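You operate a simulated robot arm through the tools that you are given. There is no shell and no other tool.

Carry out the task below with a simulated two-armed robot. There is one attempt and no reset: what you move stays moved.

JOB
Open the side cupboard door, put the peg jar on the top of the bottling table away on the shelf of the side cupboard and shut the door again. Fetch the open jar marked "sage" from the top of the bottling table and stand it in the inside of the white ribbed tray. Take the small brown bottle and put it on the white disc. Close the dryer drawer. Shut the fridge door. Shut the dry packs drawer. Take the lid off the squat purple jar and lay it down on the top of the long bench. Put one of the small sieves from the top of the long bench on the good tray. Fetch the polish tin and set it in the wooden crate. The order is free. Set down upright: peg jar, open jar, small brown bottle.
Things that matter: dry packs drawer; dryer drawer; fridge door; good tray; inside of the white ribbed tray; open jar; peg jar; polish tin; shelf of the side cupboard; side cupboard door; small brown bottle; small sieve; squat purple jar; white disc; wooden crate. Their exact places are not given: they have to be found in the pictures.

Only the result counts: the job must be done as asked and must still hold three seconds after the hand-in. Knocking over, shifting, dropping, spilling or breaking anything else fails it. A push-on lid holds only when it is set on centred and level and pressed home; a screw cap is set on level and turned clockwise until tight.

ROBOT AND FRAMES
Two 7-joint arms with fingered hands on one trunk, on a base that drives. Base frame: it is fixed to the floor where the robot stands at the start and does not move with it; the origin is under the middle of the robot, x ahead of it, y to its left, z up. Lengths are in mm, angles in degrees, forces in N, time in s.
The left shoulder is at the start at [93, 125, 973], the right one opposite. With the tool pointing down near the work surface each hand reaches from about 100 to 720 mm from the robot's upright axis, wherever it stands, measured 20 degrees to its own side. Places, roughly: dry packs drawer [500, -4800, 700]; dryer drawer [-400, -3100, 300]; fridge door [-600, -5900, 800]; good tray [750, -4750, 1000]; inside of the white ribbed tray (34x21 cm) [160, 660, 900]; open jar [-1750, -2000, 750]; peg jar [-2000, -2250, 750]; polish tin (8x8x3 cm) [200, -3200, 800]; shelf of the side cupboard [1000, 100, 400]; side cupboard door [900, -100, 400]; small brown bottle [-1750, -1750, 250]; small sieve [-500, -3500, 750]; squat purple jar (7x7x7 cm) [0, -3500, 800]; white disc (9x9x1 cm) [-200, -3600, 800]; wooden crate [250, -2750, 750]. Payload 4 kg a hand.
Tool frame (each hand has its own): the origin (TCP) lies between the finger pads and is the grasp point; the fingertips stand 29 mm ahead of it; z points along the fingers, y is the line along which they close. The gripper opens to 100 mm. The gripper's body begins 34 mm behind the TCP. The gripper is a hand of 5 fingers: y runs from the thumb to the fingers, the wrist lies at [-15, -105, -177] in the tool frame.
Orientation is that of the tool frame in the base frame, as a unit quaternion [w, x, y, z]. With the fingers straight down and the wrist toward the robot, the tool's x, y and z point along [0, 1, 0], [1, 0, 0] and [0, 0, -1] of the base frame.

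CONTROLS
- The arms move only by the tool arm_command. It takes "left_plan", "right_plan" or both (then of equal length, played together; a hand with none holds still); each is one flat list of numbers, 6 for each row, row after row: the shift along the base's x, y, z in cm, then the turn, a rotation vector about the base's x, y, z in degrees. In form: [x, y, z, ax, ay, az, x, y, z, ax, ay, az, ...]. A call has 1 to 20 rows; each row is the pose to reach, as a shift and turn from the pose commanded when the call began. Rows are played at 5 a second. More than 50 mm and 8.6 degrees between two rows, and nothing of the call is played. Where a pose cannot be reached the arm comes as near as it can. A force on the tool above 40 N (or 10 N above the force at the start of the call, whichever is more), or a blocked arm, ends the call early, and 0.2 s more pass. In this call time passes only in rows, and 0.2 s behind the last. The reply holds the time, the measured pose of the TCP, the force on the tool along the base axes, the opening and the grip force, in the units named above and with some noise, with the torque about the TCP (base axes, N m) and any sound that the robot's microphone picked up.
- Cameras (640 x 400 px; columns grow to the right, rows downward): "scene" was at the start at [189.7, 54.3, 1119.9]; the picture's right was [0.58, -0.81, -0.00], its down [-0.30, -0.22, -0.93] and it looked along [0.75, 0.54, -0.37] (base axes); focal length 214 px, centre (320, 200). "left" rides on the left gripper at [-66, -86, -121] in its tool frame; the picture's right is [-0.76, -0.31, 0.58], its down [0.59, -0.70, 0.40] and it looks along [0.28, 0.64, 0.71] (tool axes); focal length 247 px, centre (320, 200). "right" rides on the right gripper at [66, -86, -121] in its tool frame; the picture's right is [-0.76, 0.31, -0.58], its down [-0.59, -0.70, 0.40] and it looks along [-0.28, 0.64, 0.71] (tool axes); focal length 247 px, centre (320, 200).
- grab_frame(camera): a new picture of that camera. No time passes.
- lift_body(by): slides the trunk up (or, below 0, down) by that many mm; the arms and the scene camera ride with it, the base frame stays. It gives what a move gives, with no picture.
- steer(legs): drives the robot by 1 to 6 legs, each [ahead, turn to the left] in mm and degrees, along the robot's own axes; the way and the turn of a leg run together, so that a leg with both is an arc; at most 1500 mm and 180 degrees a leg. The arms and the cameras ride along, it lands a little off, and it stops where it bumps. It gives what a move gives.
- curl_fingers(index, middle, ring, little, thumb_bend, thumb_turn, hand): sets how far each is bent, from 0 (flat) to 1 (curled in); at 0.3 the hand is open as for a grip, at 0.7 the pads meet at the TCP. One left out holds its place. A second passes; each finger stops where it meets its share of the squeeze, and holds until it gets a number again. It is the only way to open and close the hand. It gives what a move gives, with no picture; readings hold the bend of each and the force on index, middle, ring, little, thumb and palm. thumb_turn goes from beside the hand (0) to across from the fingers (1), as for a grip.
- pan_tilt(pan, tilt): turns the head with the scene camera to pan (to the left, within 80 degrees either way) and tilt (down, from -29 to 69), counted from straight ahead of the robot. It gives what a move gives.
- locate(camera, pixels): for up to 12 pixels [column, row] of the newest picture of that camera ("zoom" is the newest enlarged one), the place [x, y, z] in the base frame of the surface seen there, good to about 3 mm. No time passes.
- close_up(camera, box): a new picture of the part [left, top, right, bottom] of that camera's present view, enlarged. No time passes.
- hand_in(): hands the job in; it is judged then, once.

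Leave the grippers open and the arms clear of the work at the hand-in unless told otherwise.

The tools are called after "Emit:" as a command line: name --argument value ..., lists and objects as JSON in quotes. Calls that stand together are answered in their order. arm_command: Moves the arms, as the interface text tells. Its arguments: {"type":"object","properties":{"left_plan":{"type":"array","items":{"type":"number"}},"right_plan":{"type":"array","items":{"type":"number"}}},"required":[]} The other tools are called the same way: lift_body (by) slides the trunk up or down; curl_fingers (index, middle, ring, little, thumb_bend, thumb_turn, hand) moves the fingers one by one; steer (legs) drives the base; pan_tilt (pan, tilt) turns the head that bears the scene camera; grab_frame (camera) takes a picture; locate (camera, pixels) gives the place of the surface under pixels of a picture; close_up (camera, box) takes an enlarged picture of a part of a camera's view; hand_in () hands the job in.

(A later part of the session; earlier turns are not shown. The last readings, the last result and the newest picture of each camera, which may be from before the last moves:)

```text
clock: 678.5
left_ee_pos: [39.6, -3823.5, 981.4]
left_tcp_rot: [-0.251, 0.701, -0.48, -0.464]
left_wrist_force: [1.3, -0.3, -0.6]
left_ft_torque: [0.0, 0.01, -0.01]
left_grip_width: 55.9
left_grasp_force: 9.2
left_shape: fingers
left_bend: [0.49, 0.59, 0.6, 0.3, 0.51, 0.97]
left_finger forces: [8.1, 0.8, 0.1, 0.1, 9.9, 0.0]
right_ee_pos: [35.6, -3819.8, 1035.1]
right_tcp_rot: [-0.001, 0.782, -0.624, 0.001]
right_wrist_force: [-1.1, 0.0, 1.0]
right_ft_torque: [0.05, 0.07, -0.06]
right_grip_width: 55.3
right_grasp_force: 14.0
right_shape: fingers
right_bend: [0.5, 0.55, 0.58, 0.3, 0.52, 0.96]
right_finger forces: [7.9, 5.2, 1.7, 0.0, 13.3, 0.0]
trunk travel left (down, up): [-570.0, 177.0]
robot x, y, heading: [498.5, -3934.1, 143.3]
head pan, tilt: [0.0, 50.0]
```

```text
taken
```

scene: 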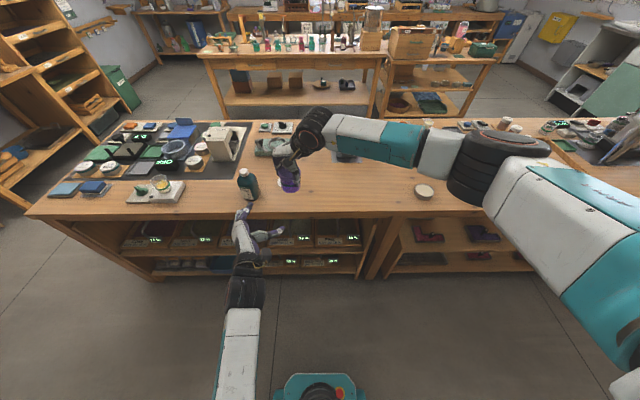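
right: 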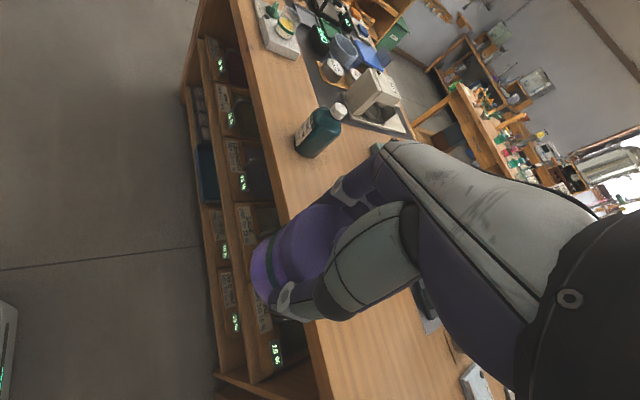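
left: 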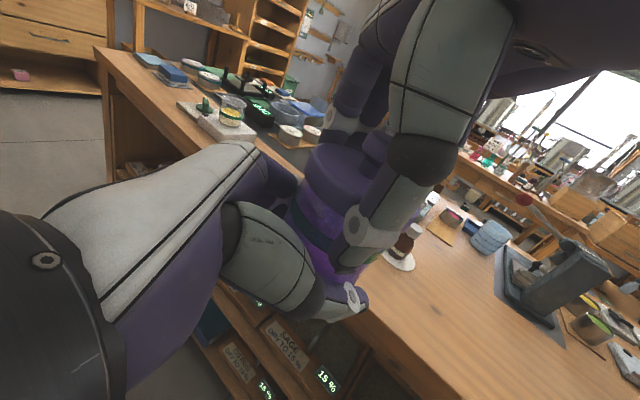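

Left index and thumb hold the body (9 N). I squeeze a bit more, then pull the lid up with the right hand.

Emit:
curl_fingers --hand "left" --index 0.66 --middle 0.68 --ring 0.6 --thumb_bend 0.66

Emit:
curl_fingers --hand "right" --index 0.66 --middle 0.68 --ring 0.68 --thumb_bend 0.66

Emit:
arm_command --right_plan '[0, 0, 0.3, 0, 0, 0, 0, 0, 0.6, 0, 0, 0, 0, 0, 0.9, 0, 0, 0, 0, 0, 1.2, 0, 0, 0, 0, 0, 1.6, 0, 0, 0]'

Emit:
grab_frame --camera "left"

```text
clock: 679.5
left_ee_pos: [39.9, -3823.5, 979.7]
left_tcp_rot: [-0.252, 0.701, -0.48, -0.463]
left_wrist_force: [3.0, -0.9, -2.5]
left_ft_torque: [-0.05, 0.04, 0.05]
left_grip_width: 55.7
left_grasp_force: 16.7
left_shape: fingers
left_bend: [0.48, 0.63, 0.6, 0.3, 0.55, 0.97]
left_finger forces: [9.9, 5.0, 0.0, 0.1, 18.6, 0.0]
right_ee_pos: [36.2, -3820.5, 1034.3]
right_tcp_rot: [-0.001, 0.782, -0.623, 0.001]
right_wrist_force: [-2.8, 0.0, 2.7]
right_ft_torque: [-0.01, 0.12, -0.08]
right_grip_width: 55.2
right_grasp_force: 14.0
right_shape: fingers
right_bend: [0.5, 0.55, 0.58, 0.3, 0.53, 0.96]
right_finger forces: [8.4, 5.6, 1.9, 0.1, 13.0, 0.0]
trunk travel left (down, up): [-570.0, 177.0]
robot x, y, heading: [500.1, -3936.1, 143.2]
head pan, tilt: [0.0, 50.0]
```

```text
clock: 680.5
left_ee_pos: [39.0, -3824.0, 980.5]
left_tcp_rot: [-0.251, 0.701, -0.48, -0.464]
left_wrist_force: [3.6, -0.5, -3.1]
left_ft_torque: [-0.04, -0.02, -0.07]
left_grip_width: 55.5
left_grasp_force: 16.1
left_shape: fingers
left_bend: [0.48, 0.63, 0.6, 0.3, 0.55, 0.97]
left_finger forces: [9.2, 5.1, 0.0, 0.1, 18.4, 0.0]
right_ee_pos: [35.8, -3819.3, 1034.7]
right_tcp_rot: [-0.001, 0.782, -0.623, 0.001]
right_wrist_force: [-3.8, 1.0, 2.1]
right_ft_torque: [0.04, 0.21, 0.08]
right_grip_width: 54.5
right_grasp_force: 21.1
right_shape: fingers
right_bend: [0.5, 0.55, 0.6, 0.3, 0.55, 0.95]
right_finger forces: [9.8, 7.4, 5.6, 0.1, 20.1, 0.0]
trunk travel left (down, up): [-570.0, 177.0]
robot x, y, heading: [499.1, -3933.1, 143.1]
head pan, tilt: [0.0, 50.0]
```

```text
clock: 681.7
left_ee_pos: [39.9, -3823.7, 978.4]
left_tcp_rot: [-0.251, 0.701, -0.481, -0.463]
left_wrist_force: [1.5, -0.3, -1.0]
left_ft_torque: [0.0, 0.06, -0.02]
left_grip_width: 55.0
left_grasp_force: 16.6
left_shape: fingers
left_bend: [0.48, 0.64, 0.6, 0.3, 0.56, 0.97]
left_finger forces: [9.8, 5.7, 0.1, 0.0, 16.8, 0.0]
right_ee_pos: [37.3, -3818.8, 1051.1]
right_tcp_rot: [-0.001, 0.781, -0.624, 0.001]
right_wrist_force: [-1.3, 0.2, -0.6]
right_ft_torque: [0.01, 0.04, 0.03]
right_grip_width: 53.8
right_grasp_force: 21.5
right_shape: fingers
right_bend: [0.5, 0.56, 0.62, 0.3, 0.56, 0.95]
right_finger forces: [9.5, 6.9, 6.0, 0.0, 20.6, 0.1]
trunk travel left (down, up): [-570.0, 177.0]
robot x, y, heading: [500.8, -3929.4, 143.1]
head pan, tilt: [0.0, 50.0]
heard: snap
```

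```text
taken
```

left: 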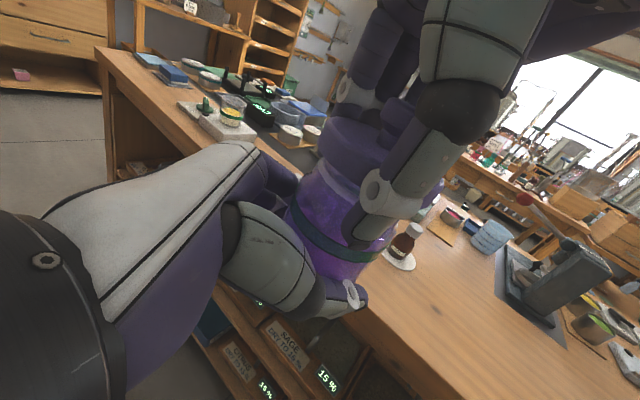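

A snap – the lid is off. I lift the lid clear.

Emit:
arm_command --right_plan '[0, 0, 1.5, 0, 0, 0, 0, 0, 3.5, 0, 0, 0, 0, 0, 6, 0, 0, 0, 0, 0, 9, 0, 0, 0]'

Emit:
grab_frame --camera "left"

Emit:
grab_frame --camera "scene"

```text
clock: 682.7
left_ee_pos: [39.9, -3823.0, 980.1]
left_tcp_rot: [-0.252, 0.701, -0.48, -0.463]
left_wrist_force: [-0.3, 0.9, -1.4]
left_ft_torque: [-0.01, 0.0, 0.03]
left_grip_width: 55.1
left_grasp_force: 15.8
left_shape: fingers
left_bend: [0.48, 0.64, 0.6, 0.3, 0.56, 0.97]
left_finger forces: [9.9, 6.0, 0.0, 0.0, 15.9, 0.0]
right_ee_pos: [39.3, -3819.0, 1142.0]
right_tcp_rot: [-0.001, 0.782, -0.623, 0.0]
right_wrist_force: [0.5, 0.4, 0.1]
right_ft_torque: [-0.03, -0.01, -0.02]
right_grip_width: 54.0
right_grasp_force: 21.1
right_shape: fingers
right_bend: [0.5, 0.56, 0.62, 0.3, 0.56, 0.95]
right_finger forces: [8.8, 7.2, 5.7, 0.0, 21.5, 0.0]
trunk travel left (down, up): [-570.0, 177.0]
robot x, y, heading: [500.1, -3939.1, 143.4]
head pan, tilt: [0.0, 50.0]
```

```text
taken
```

left: 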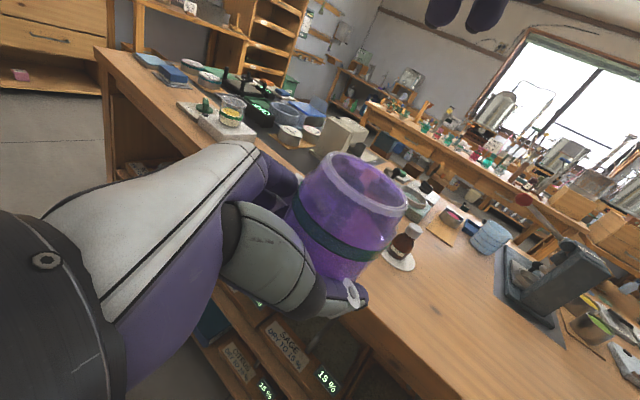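

```text
taken
```

scene: 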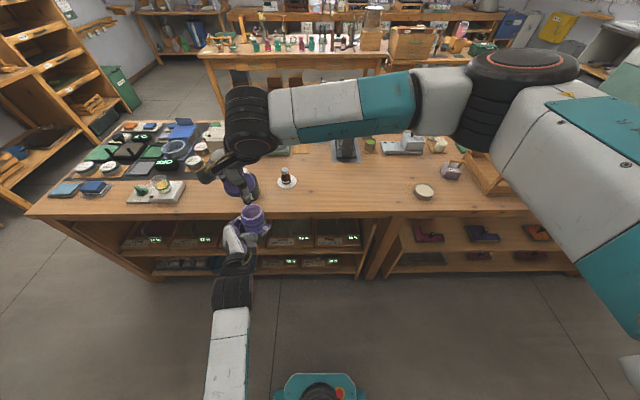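

Lid in the right hand, open jar in the left. I look at the lid's underside and choose free bench spots.

Emit:
close_up --camera "scene" --box '[190, 80, 340, 260]'

Emit:
locate --camera "scene" --pixels '[[340, 195], [370, 190], [360, 175], [390, 185], [330, 175], [400, 170], [424, 190], [286, 182], [300, 205], [350, 208]]'

```text
2.22 times, centred on (265, 170) of scene
```

zoom: 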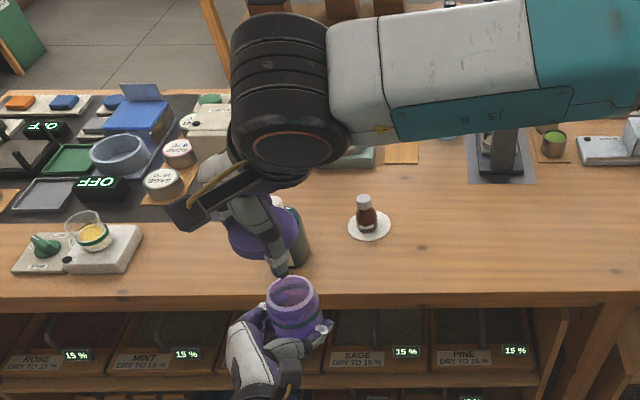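

```text
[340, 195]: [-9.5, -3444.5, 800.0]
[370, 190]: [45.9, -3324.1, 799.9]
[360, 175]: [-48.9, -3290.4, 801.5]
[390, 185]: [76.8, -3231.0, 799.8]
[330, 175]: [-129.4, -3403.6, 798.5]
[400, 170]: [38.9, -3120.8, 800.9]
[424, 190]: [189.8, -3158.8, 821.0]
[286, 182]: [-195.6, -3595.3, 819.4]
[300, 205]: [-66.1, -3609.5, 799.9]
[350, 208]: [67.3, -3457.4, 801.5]
```

I drive 150 mm forward to the bench again, then take the lid to a free spot on the right.

Emit:
steer --legs '[[140, 0]]'

Emit:
arm_command --right_plan '[1.3, 3.8, 0.5, 0, 0, -3, 2.6, 7.6, 1, 0, 0, -6, 3.9, 11.4, 1, 0, 0, -9, 5.2, 15.2, 1, 0, 0, -12, 6.5, 19, 1, 0, 0, -16, 7.6, 22.7, 1, 0, 0, -20, 8.7, 26.5, 0, 0, 0, -24, 9.6, 30.3, -1, 0, 0, -28, 10.2, 34, -2, 0, 0, -32]'

Emit:
grab_frame --camera "scene"

Emit:
grab_frame --camera "right"

```text
clock: 684.0
left_ee_pos: [-74.9, -3737.2, 979.4]
left_tcp_rot: [-0.251, 0.702, -0.48, -0.463]
left_wrist_force: [0.3, -0.1, -1.9]
left_ft_torque: [-0.01, -0.02, 0.01]
left_grip_width: 55.1
left_grasp_force: 15.6
left_shape: fingers
left_bend: [0.48, 0.64, 0.6, 0.3, 0.56, 0.97]
left_finger forces: [9.8, 5.9, 0.0, 0.0, 15.9, 0.0]
right_ee_pos: [-75.1, -3734.3, 1142.4]
right_tcp_rot: [-0.002, 0.782, -0.624, 0.001]
right_wrist_force: [-1.0, 0.4, -0.6]
right_ft_torque: [-0.01, -0.02, 0.0]
right_grip_width: 54.0
right_grasp_force: 21.4
right_shape: fingers
right_bend: [0.5, 0.56, 0.62, 0.3, 0.56, 0.95]
right_finger forces: [8.7, 7.1, 5.8, 0.0, 21.4, 0.0]
trunk travel left (down, up): [-570.0, 177.0]
robot x, y, heading: [383.3, -3850.4, 143.2]
head pan, tilt: [0.0, 50.0]
```

```text
clock: 686.0
left_ee_pos: [-72.6, -3738.2, 979.4]
left_tcp_rot: [-0.251, 0.701, -0.481, -0.464]
left_wrist_force: [0.5, 0.0, -1.0]
left_ft_torque: [-0.01, 0.01, 0.02]
left_grip_width: 55.2
left_grasp_force: 16.0
left_shape: fingers
left_bend: [0.48, 0.64, 0.6, 0.3, 0.56, 0.97]
left_finger forces: [9.9, 5.8, 0.0, 0.0, 15.7, 0.0]
right_ee_pos: [29.2, -3393.4, 1122.2]
right_tcp_rot: [0.001, -0.579, 0.816, -0.001]
right_wrist_force: [-0.2, 0.3, -0.6]
right_ft_torque: [-0.05, 0.0, 0.04]
right_grip_width: 53.8
right_grasp_force: 21.4
right_shape: fingers
right_bend: [0.5, 0.56, 0.62, 0.3, 0.56, 0.95]
right_finger forces: [8.6, 7.1, 5.7, 0.0, 21.1, 0.0]
trunk travel left (down, up): [-570.0, 177.0]
robot x, y, heading: [387.0, -3848.6, 143.6]
head pan, tilt: [0.0, 50.0]
```

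```text
taken
```

scene: 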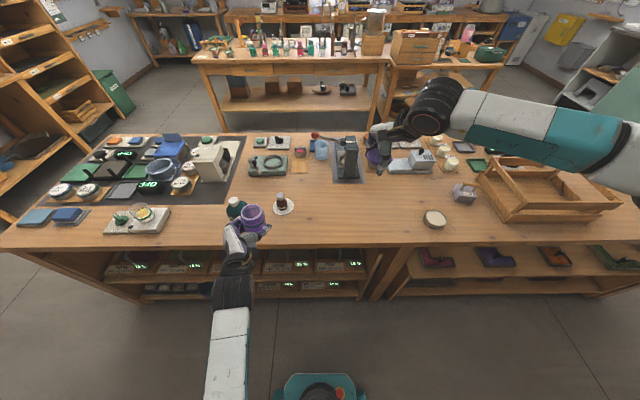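

```text
taken
```

right: 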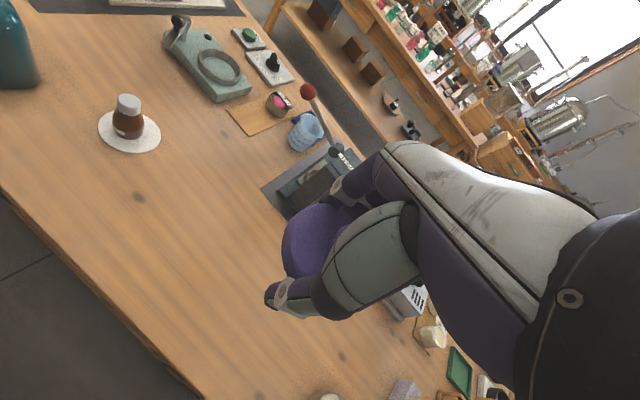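

Free wood below. I lower the lid close to the bench.

Emit:
arm_command --right_plan '[0, 0, -4.5, 0, 0, 0, 0, 0, -9, 0, 0, 0, 0, 0, -13.5, 0, 0, 0, 0, 0, -18, 0, 0, 0, 0, 0, -22.5, 0, 0, 0, 0, 0, -26, 0, 0, 0, 0, 0, -27.8, 0, 0, 0]'

Emit:
close_up --camera "scene" --box '[300, 140, 430, 240]'

Emit:
grab_frame --camera "right"

```text
clock: 687.6
left_ee_pos: [-73.8, -3738.1, 979.5]
left_tcp_rot: [-0.251, 0.702, -0.479, -0.464]
left_wrist_force: [-0.1, 0.4, -1.2]
left_ft_torque: [0.02, -0.03, 0.01]
left_grip_width: 55.2
left_grasp_force: 15.7
left_shape: fingers
left_bend: [0.48, 0.64, 0.6, 0.3, 0.56, 0.97]
left_finger forces: [9.9, 5.8, 0.0, 0.1, 15.8, 0.1]
right_ee_pos: [29.9, -3394.1, 843.4]
right_tcp_rot: [0.001, -0.58, 0.815, -0.001]
right_wrist_force: [-0.2, -0.2, 0.4]
right_ft_torque: [-0.02, 0.02, -0.01]
right_grip_width: 53.6
right_grasp_force: 21.0
right_shape: fingers
right_bend: [0.5, 0.56, 0.62, 0.3, 0.56, 0.95]
right_finger forces: [8.6, 7.3, 5.7, 0.0, 20.5, 0.1]
trunk travel left (down, up): [-570.0, 177.0]
robot x, y, heading: [385.1, -3850.1, 143.2]
head pan, tilt: [0.0, 50.0]
```

```text
4.00 times, centred on (365, 190) of scene
```

zoom: 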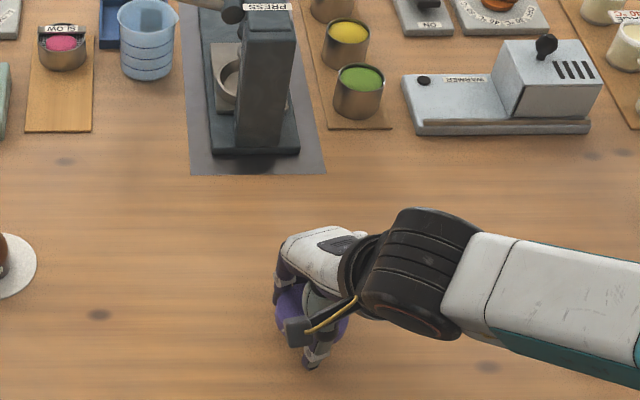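

```text
taken
```

right: 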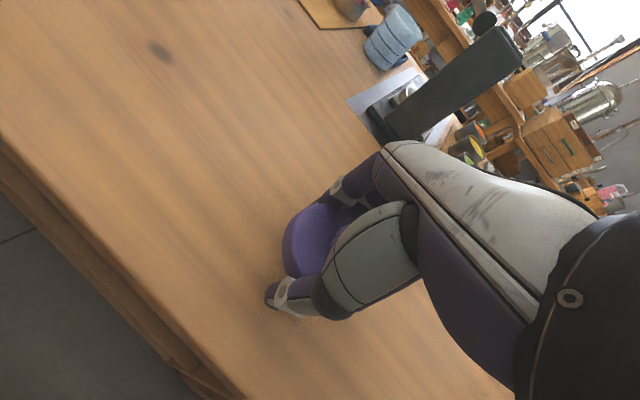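

I lower the last centimetre until touch.

Emit:
arm_command --right_plan '[0, 0, -0.5, 0, 0, 0, 0, 0, -0.9, 0, 0, 0, 0, 0, -1.2, 0, 0, 0, 0, 0, -1.5, 0, 0, 0, 0, 0, -1.8, 0, 0, 0]'

Emit:
grab_frame --camera "right"

```text
clock: 688.8
left_ee_pos: [-72.2, -3740.0, 981.5]
left_tcp_rot: [-0.251, 0.701, -0.48, -0.464]
left_wrist_force: [0.7, 0.0, -1.1]
left_ft_torque: [-0.05, 0.02, -0.01]
left_grip_width: 55.0
left_grasp_force: 15.4
left_shape: fingers
left_bend: [0.48, 0.64, 0.6, 0.3, 0.56, 0.97]
left_finger forces: [9.9, 5.7, 0.0, 0.0, 15.9, 0.0]
right_ee_pos: [26.0, -3393.3, 832.8]
right_tcp_rot: [-0.003, -0.579, 0.815, 0.004]
right_wrist_force: [2.0, 3.2, 39.5]
right_ft_torque: [-0.11, -0.74, -0.09]
right_grip_width: 53.5
right_grasp_force: 39.7
right_shape: fingers
right_bend: [0.52, 0.57, 0.63, 0.3, 0.57, 0.95]
right_finger forces: [7.1, 21.3, 5.7, 0.1, 46.1, 0.0]
trunk travel left (down, up): [-570.0, 177.0]
robot x, y, heading: [383.7, -3850.6, 143.3]
head pan, tilt: [0.0, 50.0]
```

```text
taken
```

right: 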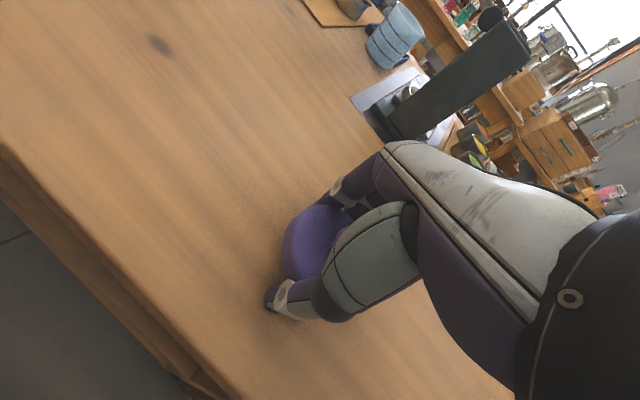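

Fingertips touch the bench. I ease up 5 mm and open gradually so the lid settles.

Emit:
arm_command --right_plan '[0, 0, 0.3, 0, 0, 0, 0, 0, 0.6, 0, 0, 0]'

Emit:
curl_fingers --hand "right" --index 0.47 --middle 0.5 --ring 0.5 --thumb_bend 0.47

Emit:
grab_frame --camera "right"

```text
clock: 689.4
left_ee_pos: [-73.6, -3738.8, 979.5]
left_tcp_rot: [-0.251, 0.701, -0.479, -0.464]
left_wrist_force: [0.0, -0.3, -0.8]
left_ft_torque: [-0.01, -0.02, -0.01]
left_grip_width: 55.2
left_grasp_force: 15.6
left_shape: fingers
left_bend: [0.48, 0.64, 0.6, 0.3, 0.56, 0.97]
left_finger forces: [9.9, 5.7, 0.1, 0.0, 15.9, 0.1]
right_ee_pos: [28.9, -3395.1, 834.2]
right_tcp_rot: [0.0, -0.58, 0.814, 0.0]
right_wrist_force: [-4.3, 2.7, 17.7]
right_ft_torque: [0.41, 0.58, 0.04]
right_grip_width: 52.6
right_grasp_force: 28.8
right_shape: fingers
right_bend: [0.51, 0.55, 0.63, 0.3, 0.57, 0.95]
right_finger forces: [9.7, 22.2, 6.9, 0.1, 19.2, 0.1]
trunk travel left (down, up): [-570.0, 177.0]
robot x, y, heading: [388.5, -3850.0, 143.3]
head pan, tilt: [0.0, 50.0]
```

```text
clock: 690.4
left_ee_pos: [-72.5, -3740.6, 979.8]
left_tcp_rot: [-0.252, 0.701, -0.48, -0.464]
left_wrist_force: [1.0, -0.4, -1.3]
left_ft_torque: [0.0, -0.01, 0.03]
left_grip_width: 54.9
left_grasp_force: 15.7
left_shape: fingers
left_bend: [0.48, 0.64, 0.6, 0.3, 0.56, 0.97]
left_finger forces: [9.9, 5.7, 0.1, 0.0, 15.7, 0.0]
right_ee_pos: [29.8, -3395.7, 833.5]
right_tcp_rot: [0.0, -0.579, 0.815, -0.001]
right_wrist_force: [-0.7, -1.8, 17.0]
right_ft_torque: [-0.17, -0.33, -0.13]
right_grip_width: 58.2
right_grasp_force: 10.3
right_shape: fingers
right_bend: [0.47, 0.51, 0.5, 0.3, 0.46, 0.96]
right_finger forces: [1.1, 6.1, 0.1, 0.0, 13.4, 0.0]
trunk travel left (down, up): [-570.0, 177.0]
robot x, y, heading: [387.4, -3847.5, 143.2]
head pan, tilt: [0.0, 50.0]
```

```text
taken
```

right: 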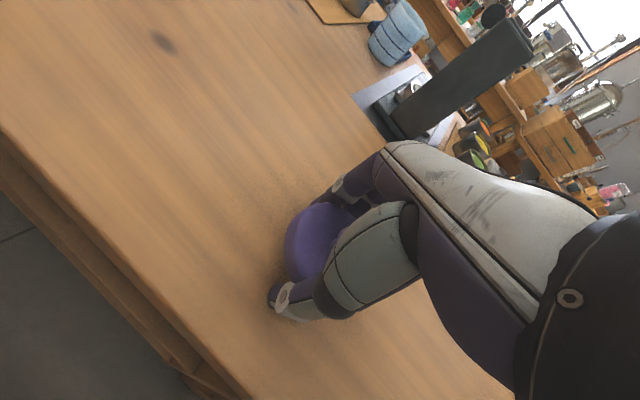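

Emit:
arm_command --right_plan '[0, 0, 0.3, 0, 0, 0, 0, 0, 0.6, 0, 0, 0]'

Emit:
curl_fingers --hand "right" --index 0.4 --middle 0.42 --ring 0.42 --thumb_bend 0.4

Emit:
curl_fingers --hand "right" --index 0.3 --middle 0.3 --ring 0.3 --thumb_bend 0.3

Emit:
arm_command --right_plan '[0, 0, 1.5, 0, 0, 0, 0, 0, 4, 0, 0, 0, 0, 0, 8, 0, 0, 0, 0, 0, 12.5, 0, 0, 0, 0, 0, 17, 0, 0, 0, 0, 0, 21.5, 0, 0, 0]'

Emit:
close_up --camera "scene" --box '[230, 140, 430, 260]'

```text
clock: 691.0
left_ee_pos: [-73.4, -3738.5, 979.0]
left_tcp_rot: [-0.251, 0.701, -0.48, -0.464]
left_wrist_force: [0.3, 0.8, -1.5]
left_ft_torque: [0.02, 0.01, -0.03]
left_grip_width: 54.9
left_grasp_force: 15.6
left_shape: fingers
left_bend: [0.48, 0.64, 0.6, 0.3, 0.56, 0.97]
left_finger forces: [10.0, 5.7, 0.0, 0.1, 15.8, 0.0]
right_ee_pos: [30.5, -3394.4, 837.7]
right_tcp_rot: [0.002, -0.58, 0.815, -0.002]
right_wrist_force: [0.0, -0.3, -0.4]
right_ft_torque: [-0.02, 0.03, -0.01]
right_grip_width: 59.2
right_grasp_force: 1.1
right_shape: fingers
right_bend: [0.47, 0.5, 0.5, 0.3, 0.47, 0.97]
right_finger forces: [0.7, 0.1, 0.1, 0.1, 0.7, 0.0]
trunk travel left (down, up): [-570.0, 177.0]
robot x, y, heading: [384.9, -3847.0, 143.1]
head pan, tilt: [0.0, 50.0]
```

```text
clock: 692.0
left_ee_pos: [-74.3, -3739.3, 979.9]
left_tcp_rot: [-0.251, 0.701, -0.48, -0.463]
left_wrist_force: [-0.3, -0.1, -1.9]
left_ft_torque: [-0.03, 0.01, 0.02]
left_grip_width: 55.0
left_grasp_force: 15.8
left_shape: fingers
left_bend: [0.48, 0.64, 0.6, 0.3, 0.56, 0.97]
left_finger forces: [9.8, 5.7, 0.0, 0.1, 15.7, 0.0]
right_ee_pos: [28.9, -3393.3, 838.1]
right_tcp_rot: [0.0, -0.579, 0.815, -0.001]
right_wrist_force: [-0.5, 0.0, 0.1]
right_ft_torque: [0.0, 0.0, 0.01]
right_grip_width: 74.5
right_grasp_force: 0.0
right_shape: fingers
right_bend: [0.4, 0.42, 0.42, 0.3, 0.4, 0.97]
right_finger forces: [0.0, 0.0, 0.0, 0.0, 0.0, 0.0]
trunk travel left (down, up): [-570.0, 177.0]
robot x, y, heading: [388.2, -3844.2, 143.1]
head pan, tilt: [0.0, 50.0]
```

```text
clock: 693.0
left_ee_pos: [-73.0, -3738.2, 979.9]
left_tcp_rot: [-0.251, 0.701, -0.48, -0.464]
left_wrist_force: [0.1, -0.3, -0.7]
left_ft_torque: [0.0, 0.02, 0.02]
left_grip_width: 55.0
left_grasp_force: 15.4
left_shape: fingers
left_bend: [0.48, 0.64, 0.6, 0.3, 0.56, 0.97]
left_finger forces: [9.9, 5.7, 0.0, 0.0, 15.8, 0.0]
right_ee_pos: [28.2, -3394.3, 838.9]
right_tcp_rot: [0.0, -0.579, 0.815, -0.001]
right_wrist_force: [-0.1, -0.3, 0.2]
right_ft_torque: [-0.02, 0.02, -0.01]
right_grip_width: 98.2
right_grasp_force: 0.1
right_shape: fingers
right_bend: [0.3, 0.3, 0.3, 0.3, 0.3, 0.97]
right_finger forces: [0.0, 0.0, 0.1, 0.1, 0.1, 0.1]
trunk travel left (down, up): [-570.0, 177.0]
robot x, y, heading: [382.5, -3846.7, 143.1]
head pan, tilt: [0.0, 50.0]
```

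```text
clock: 694.4
left_ee_pos: [-73.4, -3738.1, 980.6]
left_tcp_rot: [-0.251, 0.702, -0.48, -0.463]
left_wrist_force: [0.4, 0.0, -0.7]
left_ft_torque: [-0.04, 0.02, 0.0]
left_grip_width: 55.4
left_grasp_force: 15.8
left_shape: fingers
left_bend: [0.48, 0.64, 0.6, 0.3, 0.56, 0.97]
left_finger forces: [9.9, 5.6, 0.0, 0.0, 15.8, 0.0]
right_ee_pos: [28.2, -3396.7, 1054.0]
right_tcp_rot: [0.002, -0.58, 0.814, 0.0]
right_wrist_force: [-0.4, -0.8, 0.0]
right_ft_torque: [0.0, 0.0, 0.0]
right_grip_width: 98.4
right_grasp_force: 0.1
right_shape: fingers
right_bend: [0.3, 0.3, 0.3, 0.3, 0.3, 0.98]
right_finger forces: [0.0, 0.1, 0.1, 0.0, 0.0, 0.0]
trunk travel left (down, up): [-570.0, 177.0]
robot x, y, heading: [386.7, -3847.1, 143.0]
head pan, tilt: [0.0, 50.0]
```

```text
3.20 times, centred on (330, 200) of scene
```

zoom: 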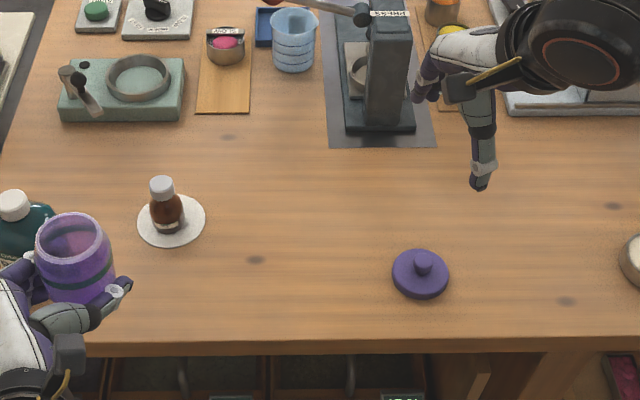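

The lid lies on the bench. Now I must set the open jar down: the right hand takes it over from above. I move the right hand back above the jar with the same yaw as before.

Emit:
arm_command --right_plan '[0, 0, 3, 0, 0, 3, -0.6, -3.4, 6, 0, 0, 6, -1.7, -7.2, 9, 0, 0, 9, -3, -11, 10.6, 0, 0, 13, -4.2, -15, 10.6, 0, 0, 17, -5.5, -19, 10.6, 0, 0, 21, -6.8, -23, 10.6, 0, 0, 25, -8.1, -26.5, 10.6, 0, 0, 28, -9.3, -30, 10.6, 0, 0, 30, -10.5, -33.7, 10.6, 0, 0, 32]'

Emit:
grab_frame --camera "left"

Emit:
grab_frame --camera "right"

```text
clock: 696.6
left_ee_pos: [-74.5, -3739.7, 980.4]
left_tcp_rot: [-0.251, 0.701, -0.48, -0.464]
left_wrist_force: [0.0, -1.3, -2.7]
left_ft_torque: [-0.01, 0.0, -0.03]
left_grip_width: 55.2
left_grasp_force: 15.6
left_shape: fingers
left_bend: [0.48, 0.64, 0.6, 0.3, 0.56, 0.97]
left_finger forces: [9.8, 5.7, 0.0, 0.0, 15.7, 0.0]
right_ee_pos: [-75.8, -3731.7, 1158.8]
right_tcp_rot: [-0.002, 0.782, -0.623, 0.001]
right_wrist_force: [-0.4, 0.2, 0.9]
right_ft_torque: [-0.02, 0.01, 0.0]
right_grip_width: 98.5
right_grasp_force: 0.0
right_shape: fingers
right_bend: [0.3, 0.3, 0.3, 0.3, 0.3, 0.98]
right_finger forces: [0.0, 0.1, 0.1, 0.0, 0.0, 0.0]
trunk travel left (down, up): [-570.0, 177.0]
robot x, y, heading: [385.3, -3848.0, 143.4]
head pan, tilt: [0.0, 50.0]
```

```text
taken
```

left: 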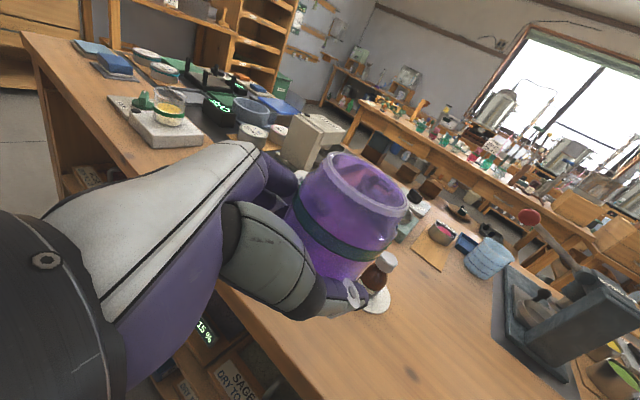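

```text
taken
```

right: 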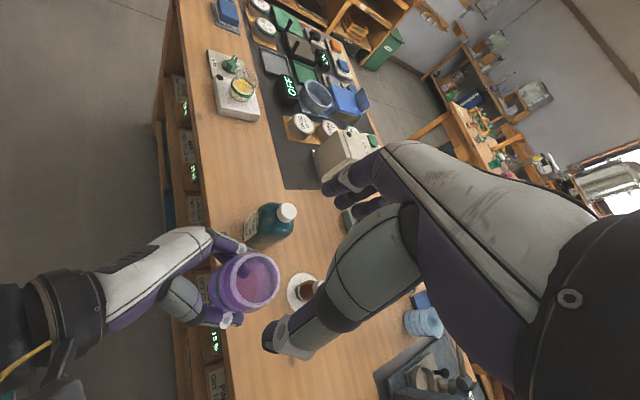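

I locate the jar rim in the right hand's view.

Emit:
close_up --camera "right" --box '[190, 230, 310, 340]'

Emit:
locate --camera "zoom" --pixels '[[200, 120], [440, 190], [300, 60], [260, 270], [180, 180], [420, 110], [350, 275], [310, 160], [245, 75], [400, 240]]'

```text
3.64 times, centred on (250, 285) of right
```

zoom: 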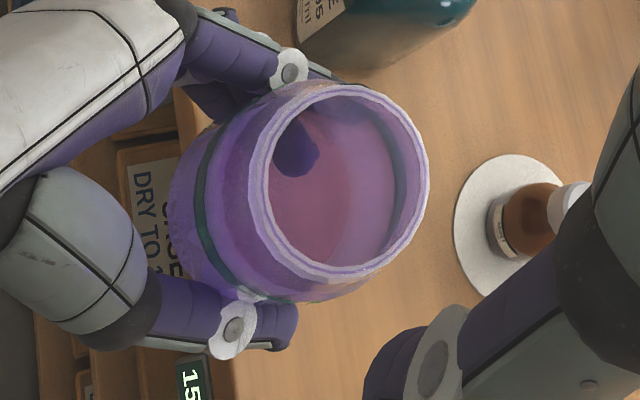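

```text
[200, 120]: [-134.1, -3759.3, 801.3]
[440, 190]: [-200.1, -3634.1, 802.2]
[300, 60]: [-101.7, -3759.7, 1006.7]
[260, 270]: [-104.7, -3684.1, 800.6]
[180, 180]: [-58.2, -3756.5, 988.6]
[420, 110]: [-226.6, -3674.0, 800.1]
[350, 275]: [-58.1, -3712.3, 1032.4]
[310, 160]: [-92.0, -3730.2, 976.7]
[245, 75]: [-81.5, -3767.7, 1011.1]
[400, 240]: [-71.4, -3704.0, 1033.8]
```

Emit:
locate --camera "zoom" --pixels '[[257, 190], [340, 90], [424, 180], [300, 260], [275, 130], [405, 120], [330, 277], [262, 230], [380, 95]]'

```text
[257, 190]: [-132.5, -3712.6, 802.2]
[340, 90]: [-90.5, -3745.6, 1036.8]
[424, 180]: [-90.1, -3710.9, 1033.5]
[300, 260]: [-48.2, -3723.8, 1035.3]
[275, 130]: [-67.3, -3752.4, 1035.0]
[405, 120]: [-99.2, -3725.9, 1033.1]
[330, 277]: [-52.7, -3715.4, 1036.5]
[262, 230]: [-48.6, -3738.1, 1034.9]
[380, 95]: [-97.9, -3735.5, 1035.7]
```

Rim centre ≈ (-74,-3728), rim z≈1035. I lower the right hand (yawed back 23° to avoid the left index) so its fingertips take the top ~22 mm.

Emit:
arm_command --right_plan '[0, 0, -1, 0, 0, -8, 0.1, 0.2, -3, 0, 0, -16, 0.2, 0.3, -6, 0, 0, -23, 0.2, 0.3, -9.5, 0, 0, -23, 0.2, 0.3, -11.6, 0, 0, -23]'

Emit:
grab_frame --camera "left"

Emit:
grab_frame --camera "right"

```text
clock: 697.8
left_ee_pos: [-74.3, -3739.4, 979.6]
left_tcp_rot: [-0.251, 0.702, -0.48, -0.463]
left_wrist_force: [-0.3, -0.1, -0.9]
left_ft_torque: [0.03, -0.02, -0.01]
left_grip_width: 54.9
left_grasp_force: 15.8
left_shape: fingers
left_bend: [0.48, 0.64, 0.6, 0.3, 0.57, 0.97]
left_finger forces: [9.8, 5.6, 0.0, 0.0, 15.7, 0.0]
right_ee_pos: [-74.8, -3728.1, 1042.6]
right_tcp_rot: [0.001, -0.642, 0.767, 0.0]
right_wrist_force: [0.4, -0.2, 0.4]
right_ft_torque: [-0.02, 0.02, 0.02]
right_grip_width: 98.6
right_grasp_force: 0.0
right_shape: fingers
right_bend: [0.3, 0.3, 0.3, 0.3, 0.3, 0.98]
right_finger forces: [0.1, 0.0, 0.0, 0.0, 0.1, 0.1]
trunk travel left (down, up): [-570.0, 177.0]
robot x, y, heading: [384.4, -3847.5, 143.4]
head pan, tilt: [0.0, 50.0]
```

```text
taken
```

left: 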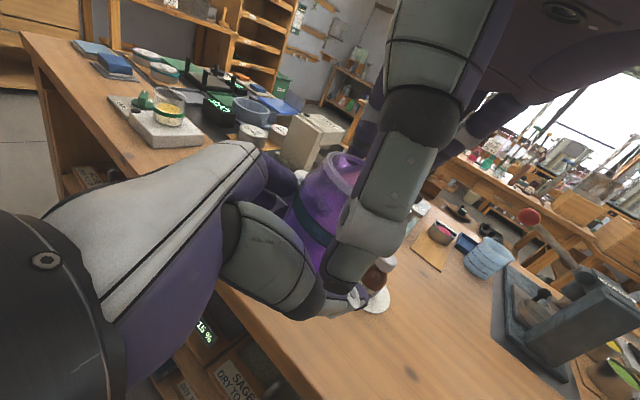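

```text
taken
```

right: 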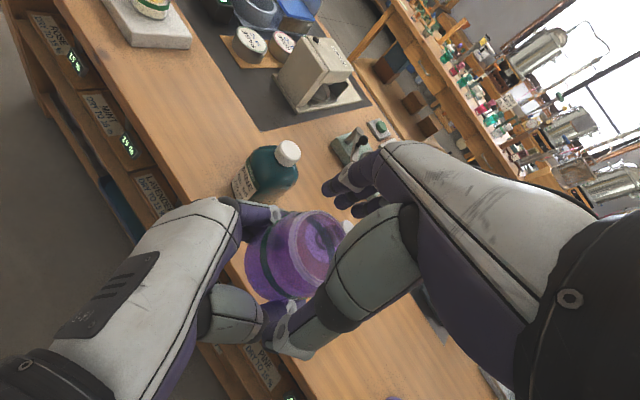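

The right fingers straddle the rim. I close the right hand.

Emit:
curl_fingers --hand "right" --index 0.46 --middle 0.46 --ring 0.46 --little 0.3 --thumb_bend 0.46

Emit:
curl_fingers --hand "right" --index 0.62 --middle 0.62 --ring 0.62 --thumb_bend 0.6

Emit:
grab_frame --camera "left"

Emit:
grab_frame --camera "right"

```text
clock: 698.8
left_ee_pos: [-73.8, -3738.5, 980.2]
left_tcp_rot: [-0.251, 0.701, -0.48, -0.464]
left_wrist_force: [0.3, -1.2, -0.9]
left_ft_torque: [0.0, 0.01, -0.01]
left_grip_width: 55.0
left_grasp_force: 15.5
left_shape: fingers
left_bend: [0.48, 0.64, 0.6, 0.3, 0.57, 0.97]
left_finger forces: [9.8, 5.6, 0.0, 0.0, 15.6, 0.1]
right_ee_pos: [-75.4, -3729.0, 1041.8]
right_tcp_rot: [0.001, -0.641, 0.767, -0.001]
right_wrist_force: [-0.3, -1.0, 0.2]
right_ft_torque: [0.02, 0.02, 0.0]
right_grip_width: 60.3
right_grasp_force: 0.0
right_shape: fingers
right_bend: [0.46, 0.46, 0.46, 0.3, 0.46, 0.98]
right_finger forces: [0.0, 0.1, 0.1, 0.0, 0.1, 0.0]
trunk travel left (down, up): [-570.0, 177.0]
robot x, y, heading: [385.7, -3854.0, 143.1]
head pan, tilt: [0.0, 50.0]
```

```text
clock: 699.8
left_ee_pos: [-73.5, -3739.4, 979.1]
left_tcp_rot: [-0.252, 0.701, -0.48, -0.464]
left_wrist_force: [5.7, -0.8, -2.7]
left_ft_torque: [0.0, 0.09, -0.1]
left_grip_width: 54.8
left_grasp_force: 16.2
left_shape: fingers
left_bend: [0.48, 0.64, 0.6, 0.3, 0.56, 0.98]
left_finger forces: [8.2, 6.0, 0.0, 0.1, 18.1, 0.0]
right_ee_pos: [-74.6, -3727.4, 1042.5]
right_tcp_rot: [0.0, -0.641, 0.768, -0.001]
right_wrist_force: [-4.4, 2.7, 1.6]
right_ft_torque: [0.04, 0.22, -0.01]
right_grip_width: 51.5
right_grasp_force: 10.2
right_shape: fingers
right_bend: [0.52, 0.53, 0.62, 0.3, 0.52, 0.97]
right_finger forces: [7.3, 6.1, 0.1, 0.1, 7.4, 0.0]
trunk travel left (down, up): [-570.0, 177.0]
robot x, y, heading: [387.3, -3846.7, 143.1]
head pan, tilt: [0.0, 50.0]
```

```text
taken
```

left: 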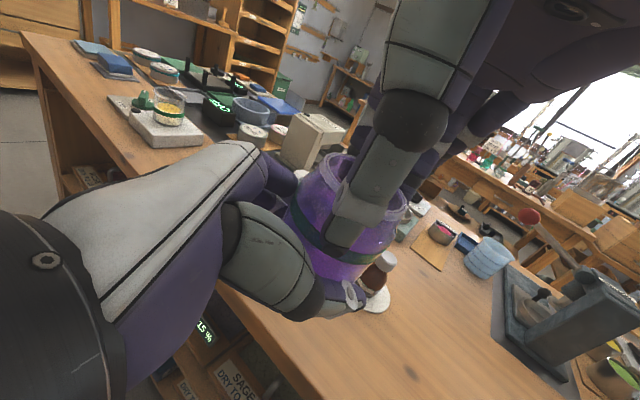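

```text
taken
```

right: 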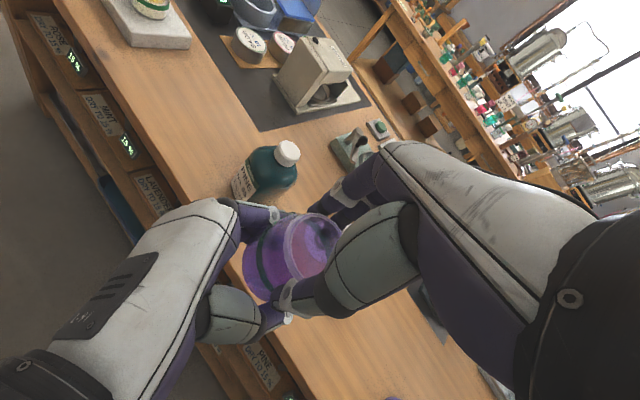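

Right hand holds the rim (10 N). I squeeze a bit more, release the left hand and withdraw it.

Emit:
curl_fingers --hand "right" --index 0.7 --middle 0.7 --thumb_bend 0.68

Emit:
curl_fingers --hand "left" --index 0.4 --middle 0.42 --ring 0.42 --thumb_bend 0.42

Emit:
curl_fingers --hand "left" --index 0.3 --middle 0.3 --ring 0.3 --thumb_bend 0.3

Emit:
grab_frame --camera "left"

```text
clock: 700.8
left_ee_pos: [-73.7, -3739.6, 977.7]
left_tcp_rot: [-0.252, 0.701, -0.48, -0.463]
left_wrist_force: [2.2, -2.3, -4.8]
left_ft_torque: [0.02, 0.03, -0.03]
left_grip_width: 54.8
left_grasp_force: 16.5
left_shape: fingers
left_bend: [0.48, 0.64, 0.6, 0.3, 0.56, 0.98]
left_finger forces: [9.5, 7.1, 0.0, 0.0, 16.4, 0.0]
right_ee_pos: [-74.4, -3727.4, 1042.9]
right_tcp_rot: [0.001, -0.641, 0.767, 0.0]
right_wrist_force: [-1.8, 1.6, 3.9]
right_ft_torque: [0.06, 0.05, 0.05]
right_grip_width: 51.0
right_grasp_force: 12.5
right_shape: fingers
right_bend: [0.52, 0.53, 0.62, 0.3, 0.56, 0.97]
right_finger forces: [7.9, 5.5, 0.2, 0.0, 11.9, 0.2]
trunk travel left (down, up): [-570.0, 177.0]
robot x, y, heading: [384.7, -3849.2, 143.0]
head pan, tilt: [0.0, 50.0]
```

```text
clock: 701.8
left_ee_pos: [-74.2, -3738.7, 979.8]
left_tcp_rot: [-0.251, 0.701, -0.481, -0.463]
left_wrist_force: [0.5, 0.5, 0.8]
left_ft_torque: [0.0, 0.02, 0.04]
left_grip_width: 71.8
left_grasp_force: 0.1
left_shape: fingers
left_bend: [0.4, 0.42, 0.42, 0.3, 0.42, 0.98]
left_finger forces: [0.0, 0.0, 0.0, 0.0, 0.0, 0.0]
right_ee_pos: [-75.0, -3727.7, 1042.6]
right_tcp_rot: [0.001, -0.642, 0.767, -0.001]
right_wrist_force: [-0.1, -0.1, -0.7]
right_ft_torque: [0.01, -0.03, 0.02]
right_grip_width: 50.8
right_grasp_force: 11.4
right_shape: fingers
right_bend: [0.52, 0.53, 0.62, 0.3, 0.56, 0.96]
right_finger forces: [6.1, 5.0, 0.0, 0.1, 11.6, 0.0]
trunk travel left (down, up): [-570.0, 177.0]
robot x, y, heading: [385.2, -3848.6, 143.1]
head pan, tilt: [0.0, 50.0]
```

```text
clock: 702.8
left_ee_pos: [-74.7, -3739.1, 981.2]
left_tcp_rot: [-0.251, 0.701, -0.48, -0.463]
left_wrist_force: [-0.9, -1.0, 0.4]
left_ft_torque: [-0.01, 0.04, -0.01]
left_grip_width: 98.6
left_grasp_force: 0.1
left_shape: fingers
left_bend: [0.3, 0.3, 0.3, 0.3, 0.3, 0.98]
left_finger forces: [0.0, 0.1, 0.0, 0.0, 0.1, 0.1]
right_ee_pos: [-75.7, -3728.2, 1042.2]
right_tcp_rot: [0.001, -0.641, 0.767, -0.001]
right_wrist_force: [-0.4, 0.4, -0.1]
right_ft_torque: [-0.03, 0.0, 0.03]
right_grip_width: 51.0
right_grasp_force: 10.9
right_shape: fingers
right_bend: [0.52, 0.53, 0.62, 0.3, 0.56, 0.96]
right_finger forces: [6.0, 4.8, 0.1, 0.0, 11.6, 0.1]
trunk travel left (down, up): [-570.0, 177.0]
robot x, y, heading: [383.7, -3850.2, 143.0]
head pan, tilt: [0.0, 50.0]
```

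```text
taken
```

left: 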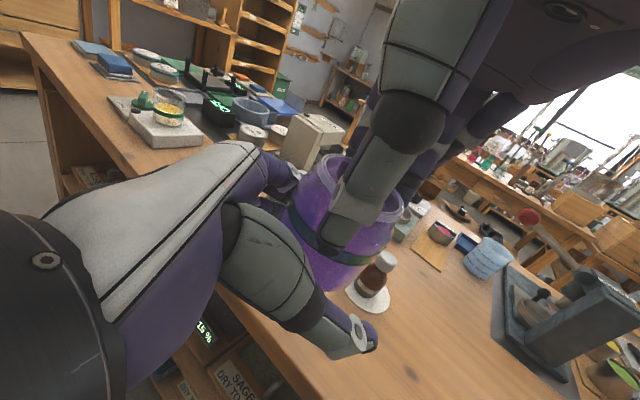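

The right hand holds the jar alone. I move it away from the left hand's opening and toward its place on the bench.

Emit:
arm_command --right_plan '[-1, 2, 0.2, 0, 0, 0, -2.2, 4.4, 0.5, 0, 0, 0, -3.5, 7, 1, 0, 0, 0, -4.8, 9.6, 1, 0, 0, 0, -5, 13.5, 1, 0, 0, 0, -3, 17, 1, 0, 0, 0, 0, 20.5, 1, 0, 0, 0]'

Emit:
grab_frame --camera "right"

Emit:
grab_frame --camera "scene"

```text
clock: 704.4
left_ee_pos: [-72.5, -3737.2, 979.6]
left_tcp_rot: [-0.251, 0.701, -0.481, -0.463]
left_wrist_force: [-0.3, 0.2, 0.5]
left_ft_torque: [0.01, -0.02, -0.01]
left_grip_width: 98.2
left_grasp_force: 0.2
left_shape: fingers
left_bend: [0.3, 0.3, 0.3, 0.3, 0.3, 0.98]
left_finger forces: [0.0, 0.0, 0.0, 0.0, 0.0, 0.1]
right_ee_pos: [-72.6, -3521.6, 1053.3]
right_tcp_rot: [-0.001, -0.642, 0.766, 0.001]
right_wrist_force: [0.0, 0.4, -1.2]
right_ft_torque: [-0.05, 0.0, 0.0]
right_grip_width: 50.8
right_grasp_force: 11.3
right_shape: fingers
right_bend: [0.52, 0.54, 0.62, 0.3, 0.56, 0.96]
right_finger forces: [6.2, 4.9, 0.0, 0.0, 11.5, 0.1]
trunk travel left (down, up): [-570.0, 177.0]
robot x, y, heading: [390.0, -3846.2, 143.3]
head pan, tilt: [0.0, 50.0]
```

```text
taken
```

right: 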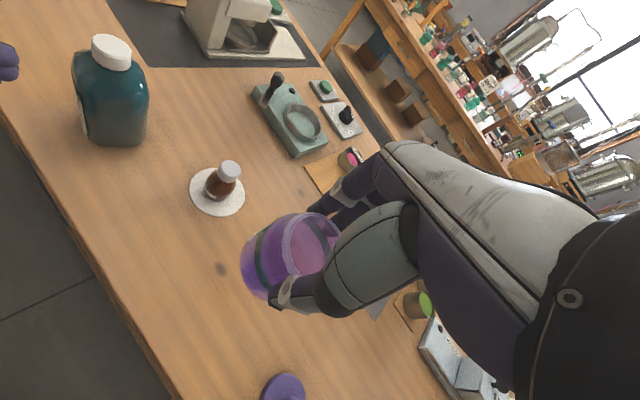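

```text
taken
```

scene: 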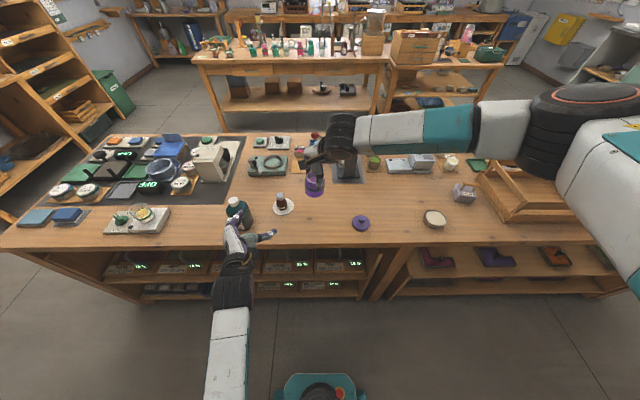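

I lower the open jar to its original spot on the bench.

Emit:
arm_command --right_plan '[2.4, 0.9, -3, 0, 0, 0, 4.7, 1.7, -7, 0, 0, 0, 4.7, 1.7, -11.5, 0, 0, 0, 4.7, 1.7, -15.5, 0, 0, 0, 4.7, 1.7, -17.2, 0, 0, 0]'

Emit:
arm_command --right_plan '[0, 0, -0.3, 0, 0, 0, 0, 0, -0.6, 0, 0, 0, 0, 0, -0.9, 0, 0, 0, 0, 0, -1.2, 0, 0, 0]'

Emit:
close_up --camera "scene" --box '[260, 140, 400, 240]'

```text
clock: 705.6
left_ee_pos: [-73.6, -3737.8, 980.5]
left_tcp_rot: [-0.25, 0.701, -0.48, -0.465]
left_wrist_force: [-0.4, 0.3, 0.0]
left_ft_torque: [-0.01, -0.01, 0.0]
left_grip_width: 98.2
left_grasp_force: 0.0
left_shape: fingers
left_bend: [0.3, 0.3, 0.3, 0.3, 0.3, 0.98]
left_finger forces: [0.0, 0.0, 0.1, 0.0, 0.0, 0.0]
right_ee_pos: [-25.9, -3506.8, 880.2]
right_tcp_rot: [0.001, -0.642, 0.767, 0.0]
right_wrist_force: [0.3, 0.0, -1.1]
right_ft_torque: [0.0, -0.02, -0.06]
right_grip_width: 50.6
right_grasp_force: 10.9
right_shape: fingers
right_bend: [0.52, 0.54, 0.62, 0.3, 0.56, 0.96]
right_finger forces: [6.0, 4.6, 0.0, 0.1, 11.3, 0.0]
trunk travel left (down, up): [-570.0, 177.0]
robot x, y, heading: [387.8, -3844.4, 142.9]
head pan, tilt: [0.0, 50.0]
```

```text
clock: 706.6
left_ee_pos: [-72.8, -3739.8, 980.6]
left_tcp_rot: [-0.251, 0.701, -0.48, -0.463]
left_wrist_force: [-0.2, -0.2, 0.3]
left_ft_torque: [0.0, -0.05, -0.03]
left_grip_width: 98.4
left_grasp_force: 0.2
left_shape: fingers
left_bend: [0.3, 0.3, 0.3, 0.3, 0.3, 0.98]
left_finger forces: [0.0, 0.0, 0.0, 0.1, 0.0, 0.1]
right_ee_pos: [-29.7, -3507.5, 871.2]
right_tcp_rot: [0.0, -0.642, 0.766, 0.0]
right_wrist_force: [0.0, -1.6, 9.7]
right_ft_torque: [-0.09, -0.13, -0.05]
right_grip_width: 51.1
right_grasp_force: 13.5
right_shape: fingers
right_bend: [0.52, 0.54, 0.62, 0.3, 0.56, 0.95]
right_finger forces: [7.4, 5.2, 0.0, 0.0, 13.9, 0.1]
trunk travel left (down, up): [-570.0, 177.0]
robot x, y, heading: [384.9, -3848.1, 143.2]
head pan, tilt: [0.0, 50.0]
```

```text
4.00 times, centred on (330, 190) of scene
```

zoom: 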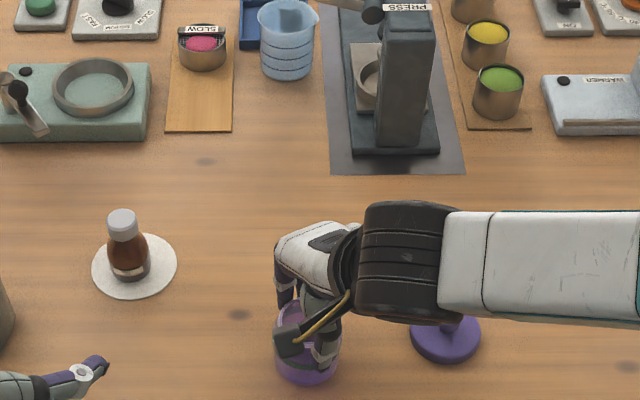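

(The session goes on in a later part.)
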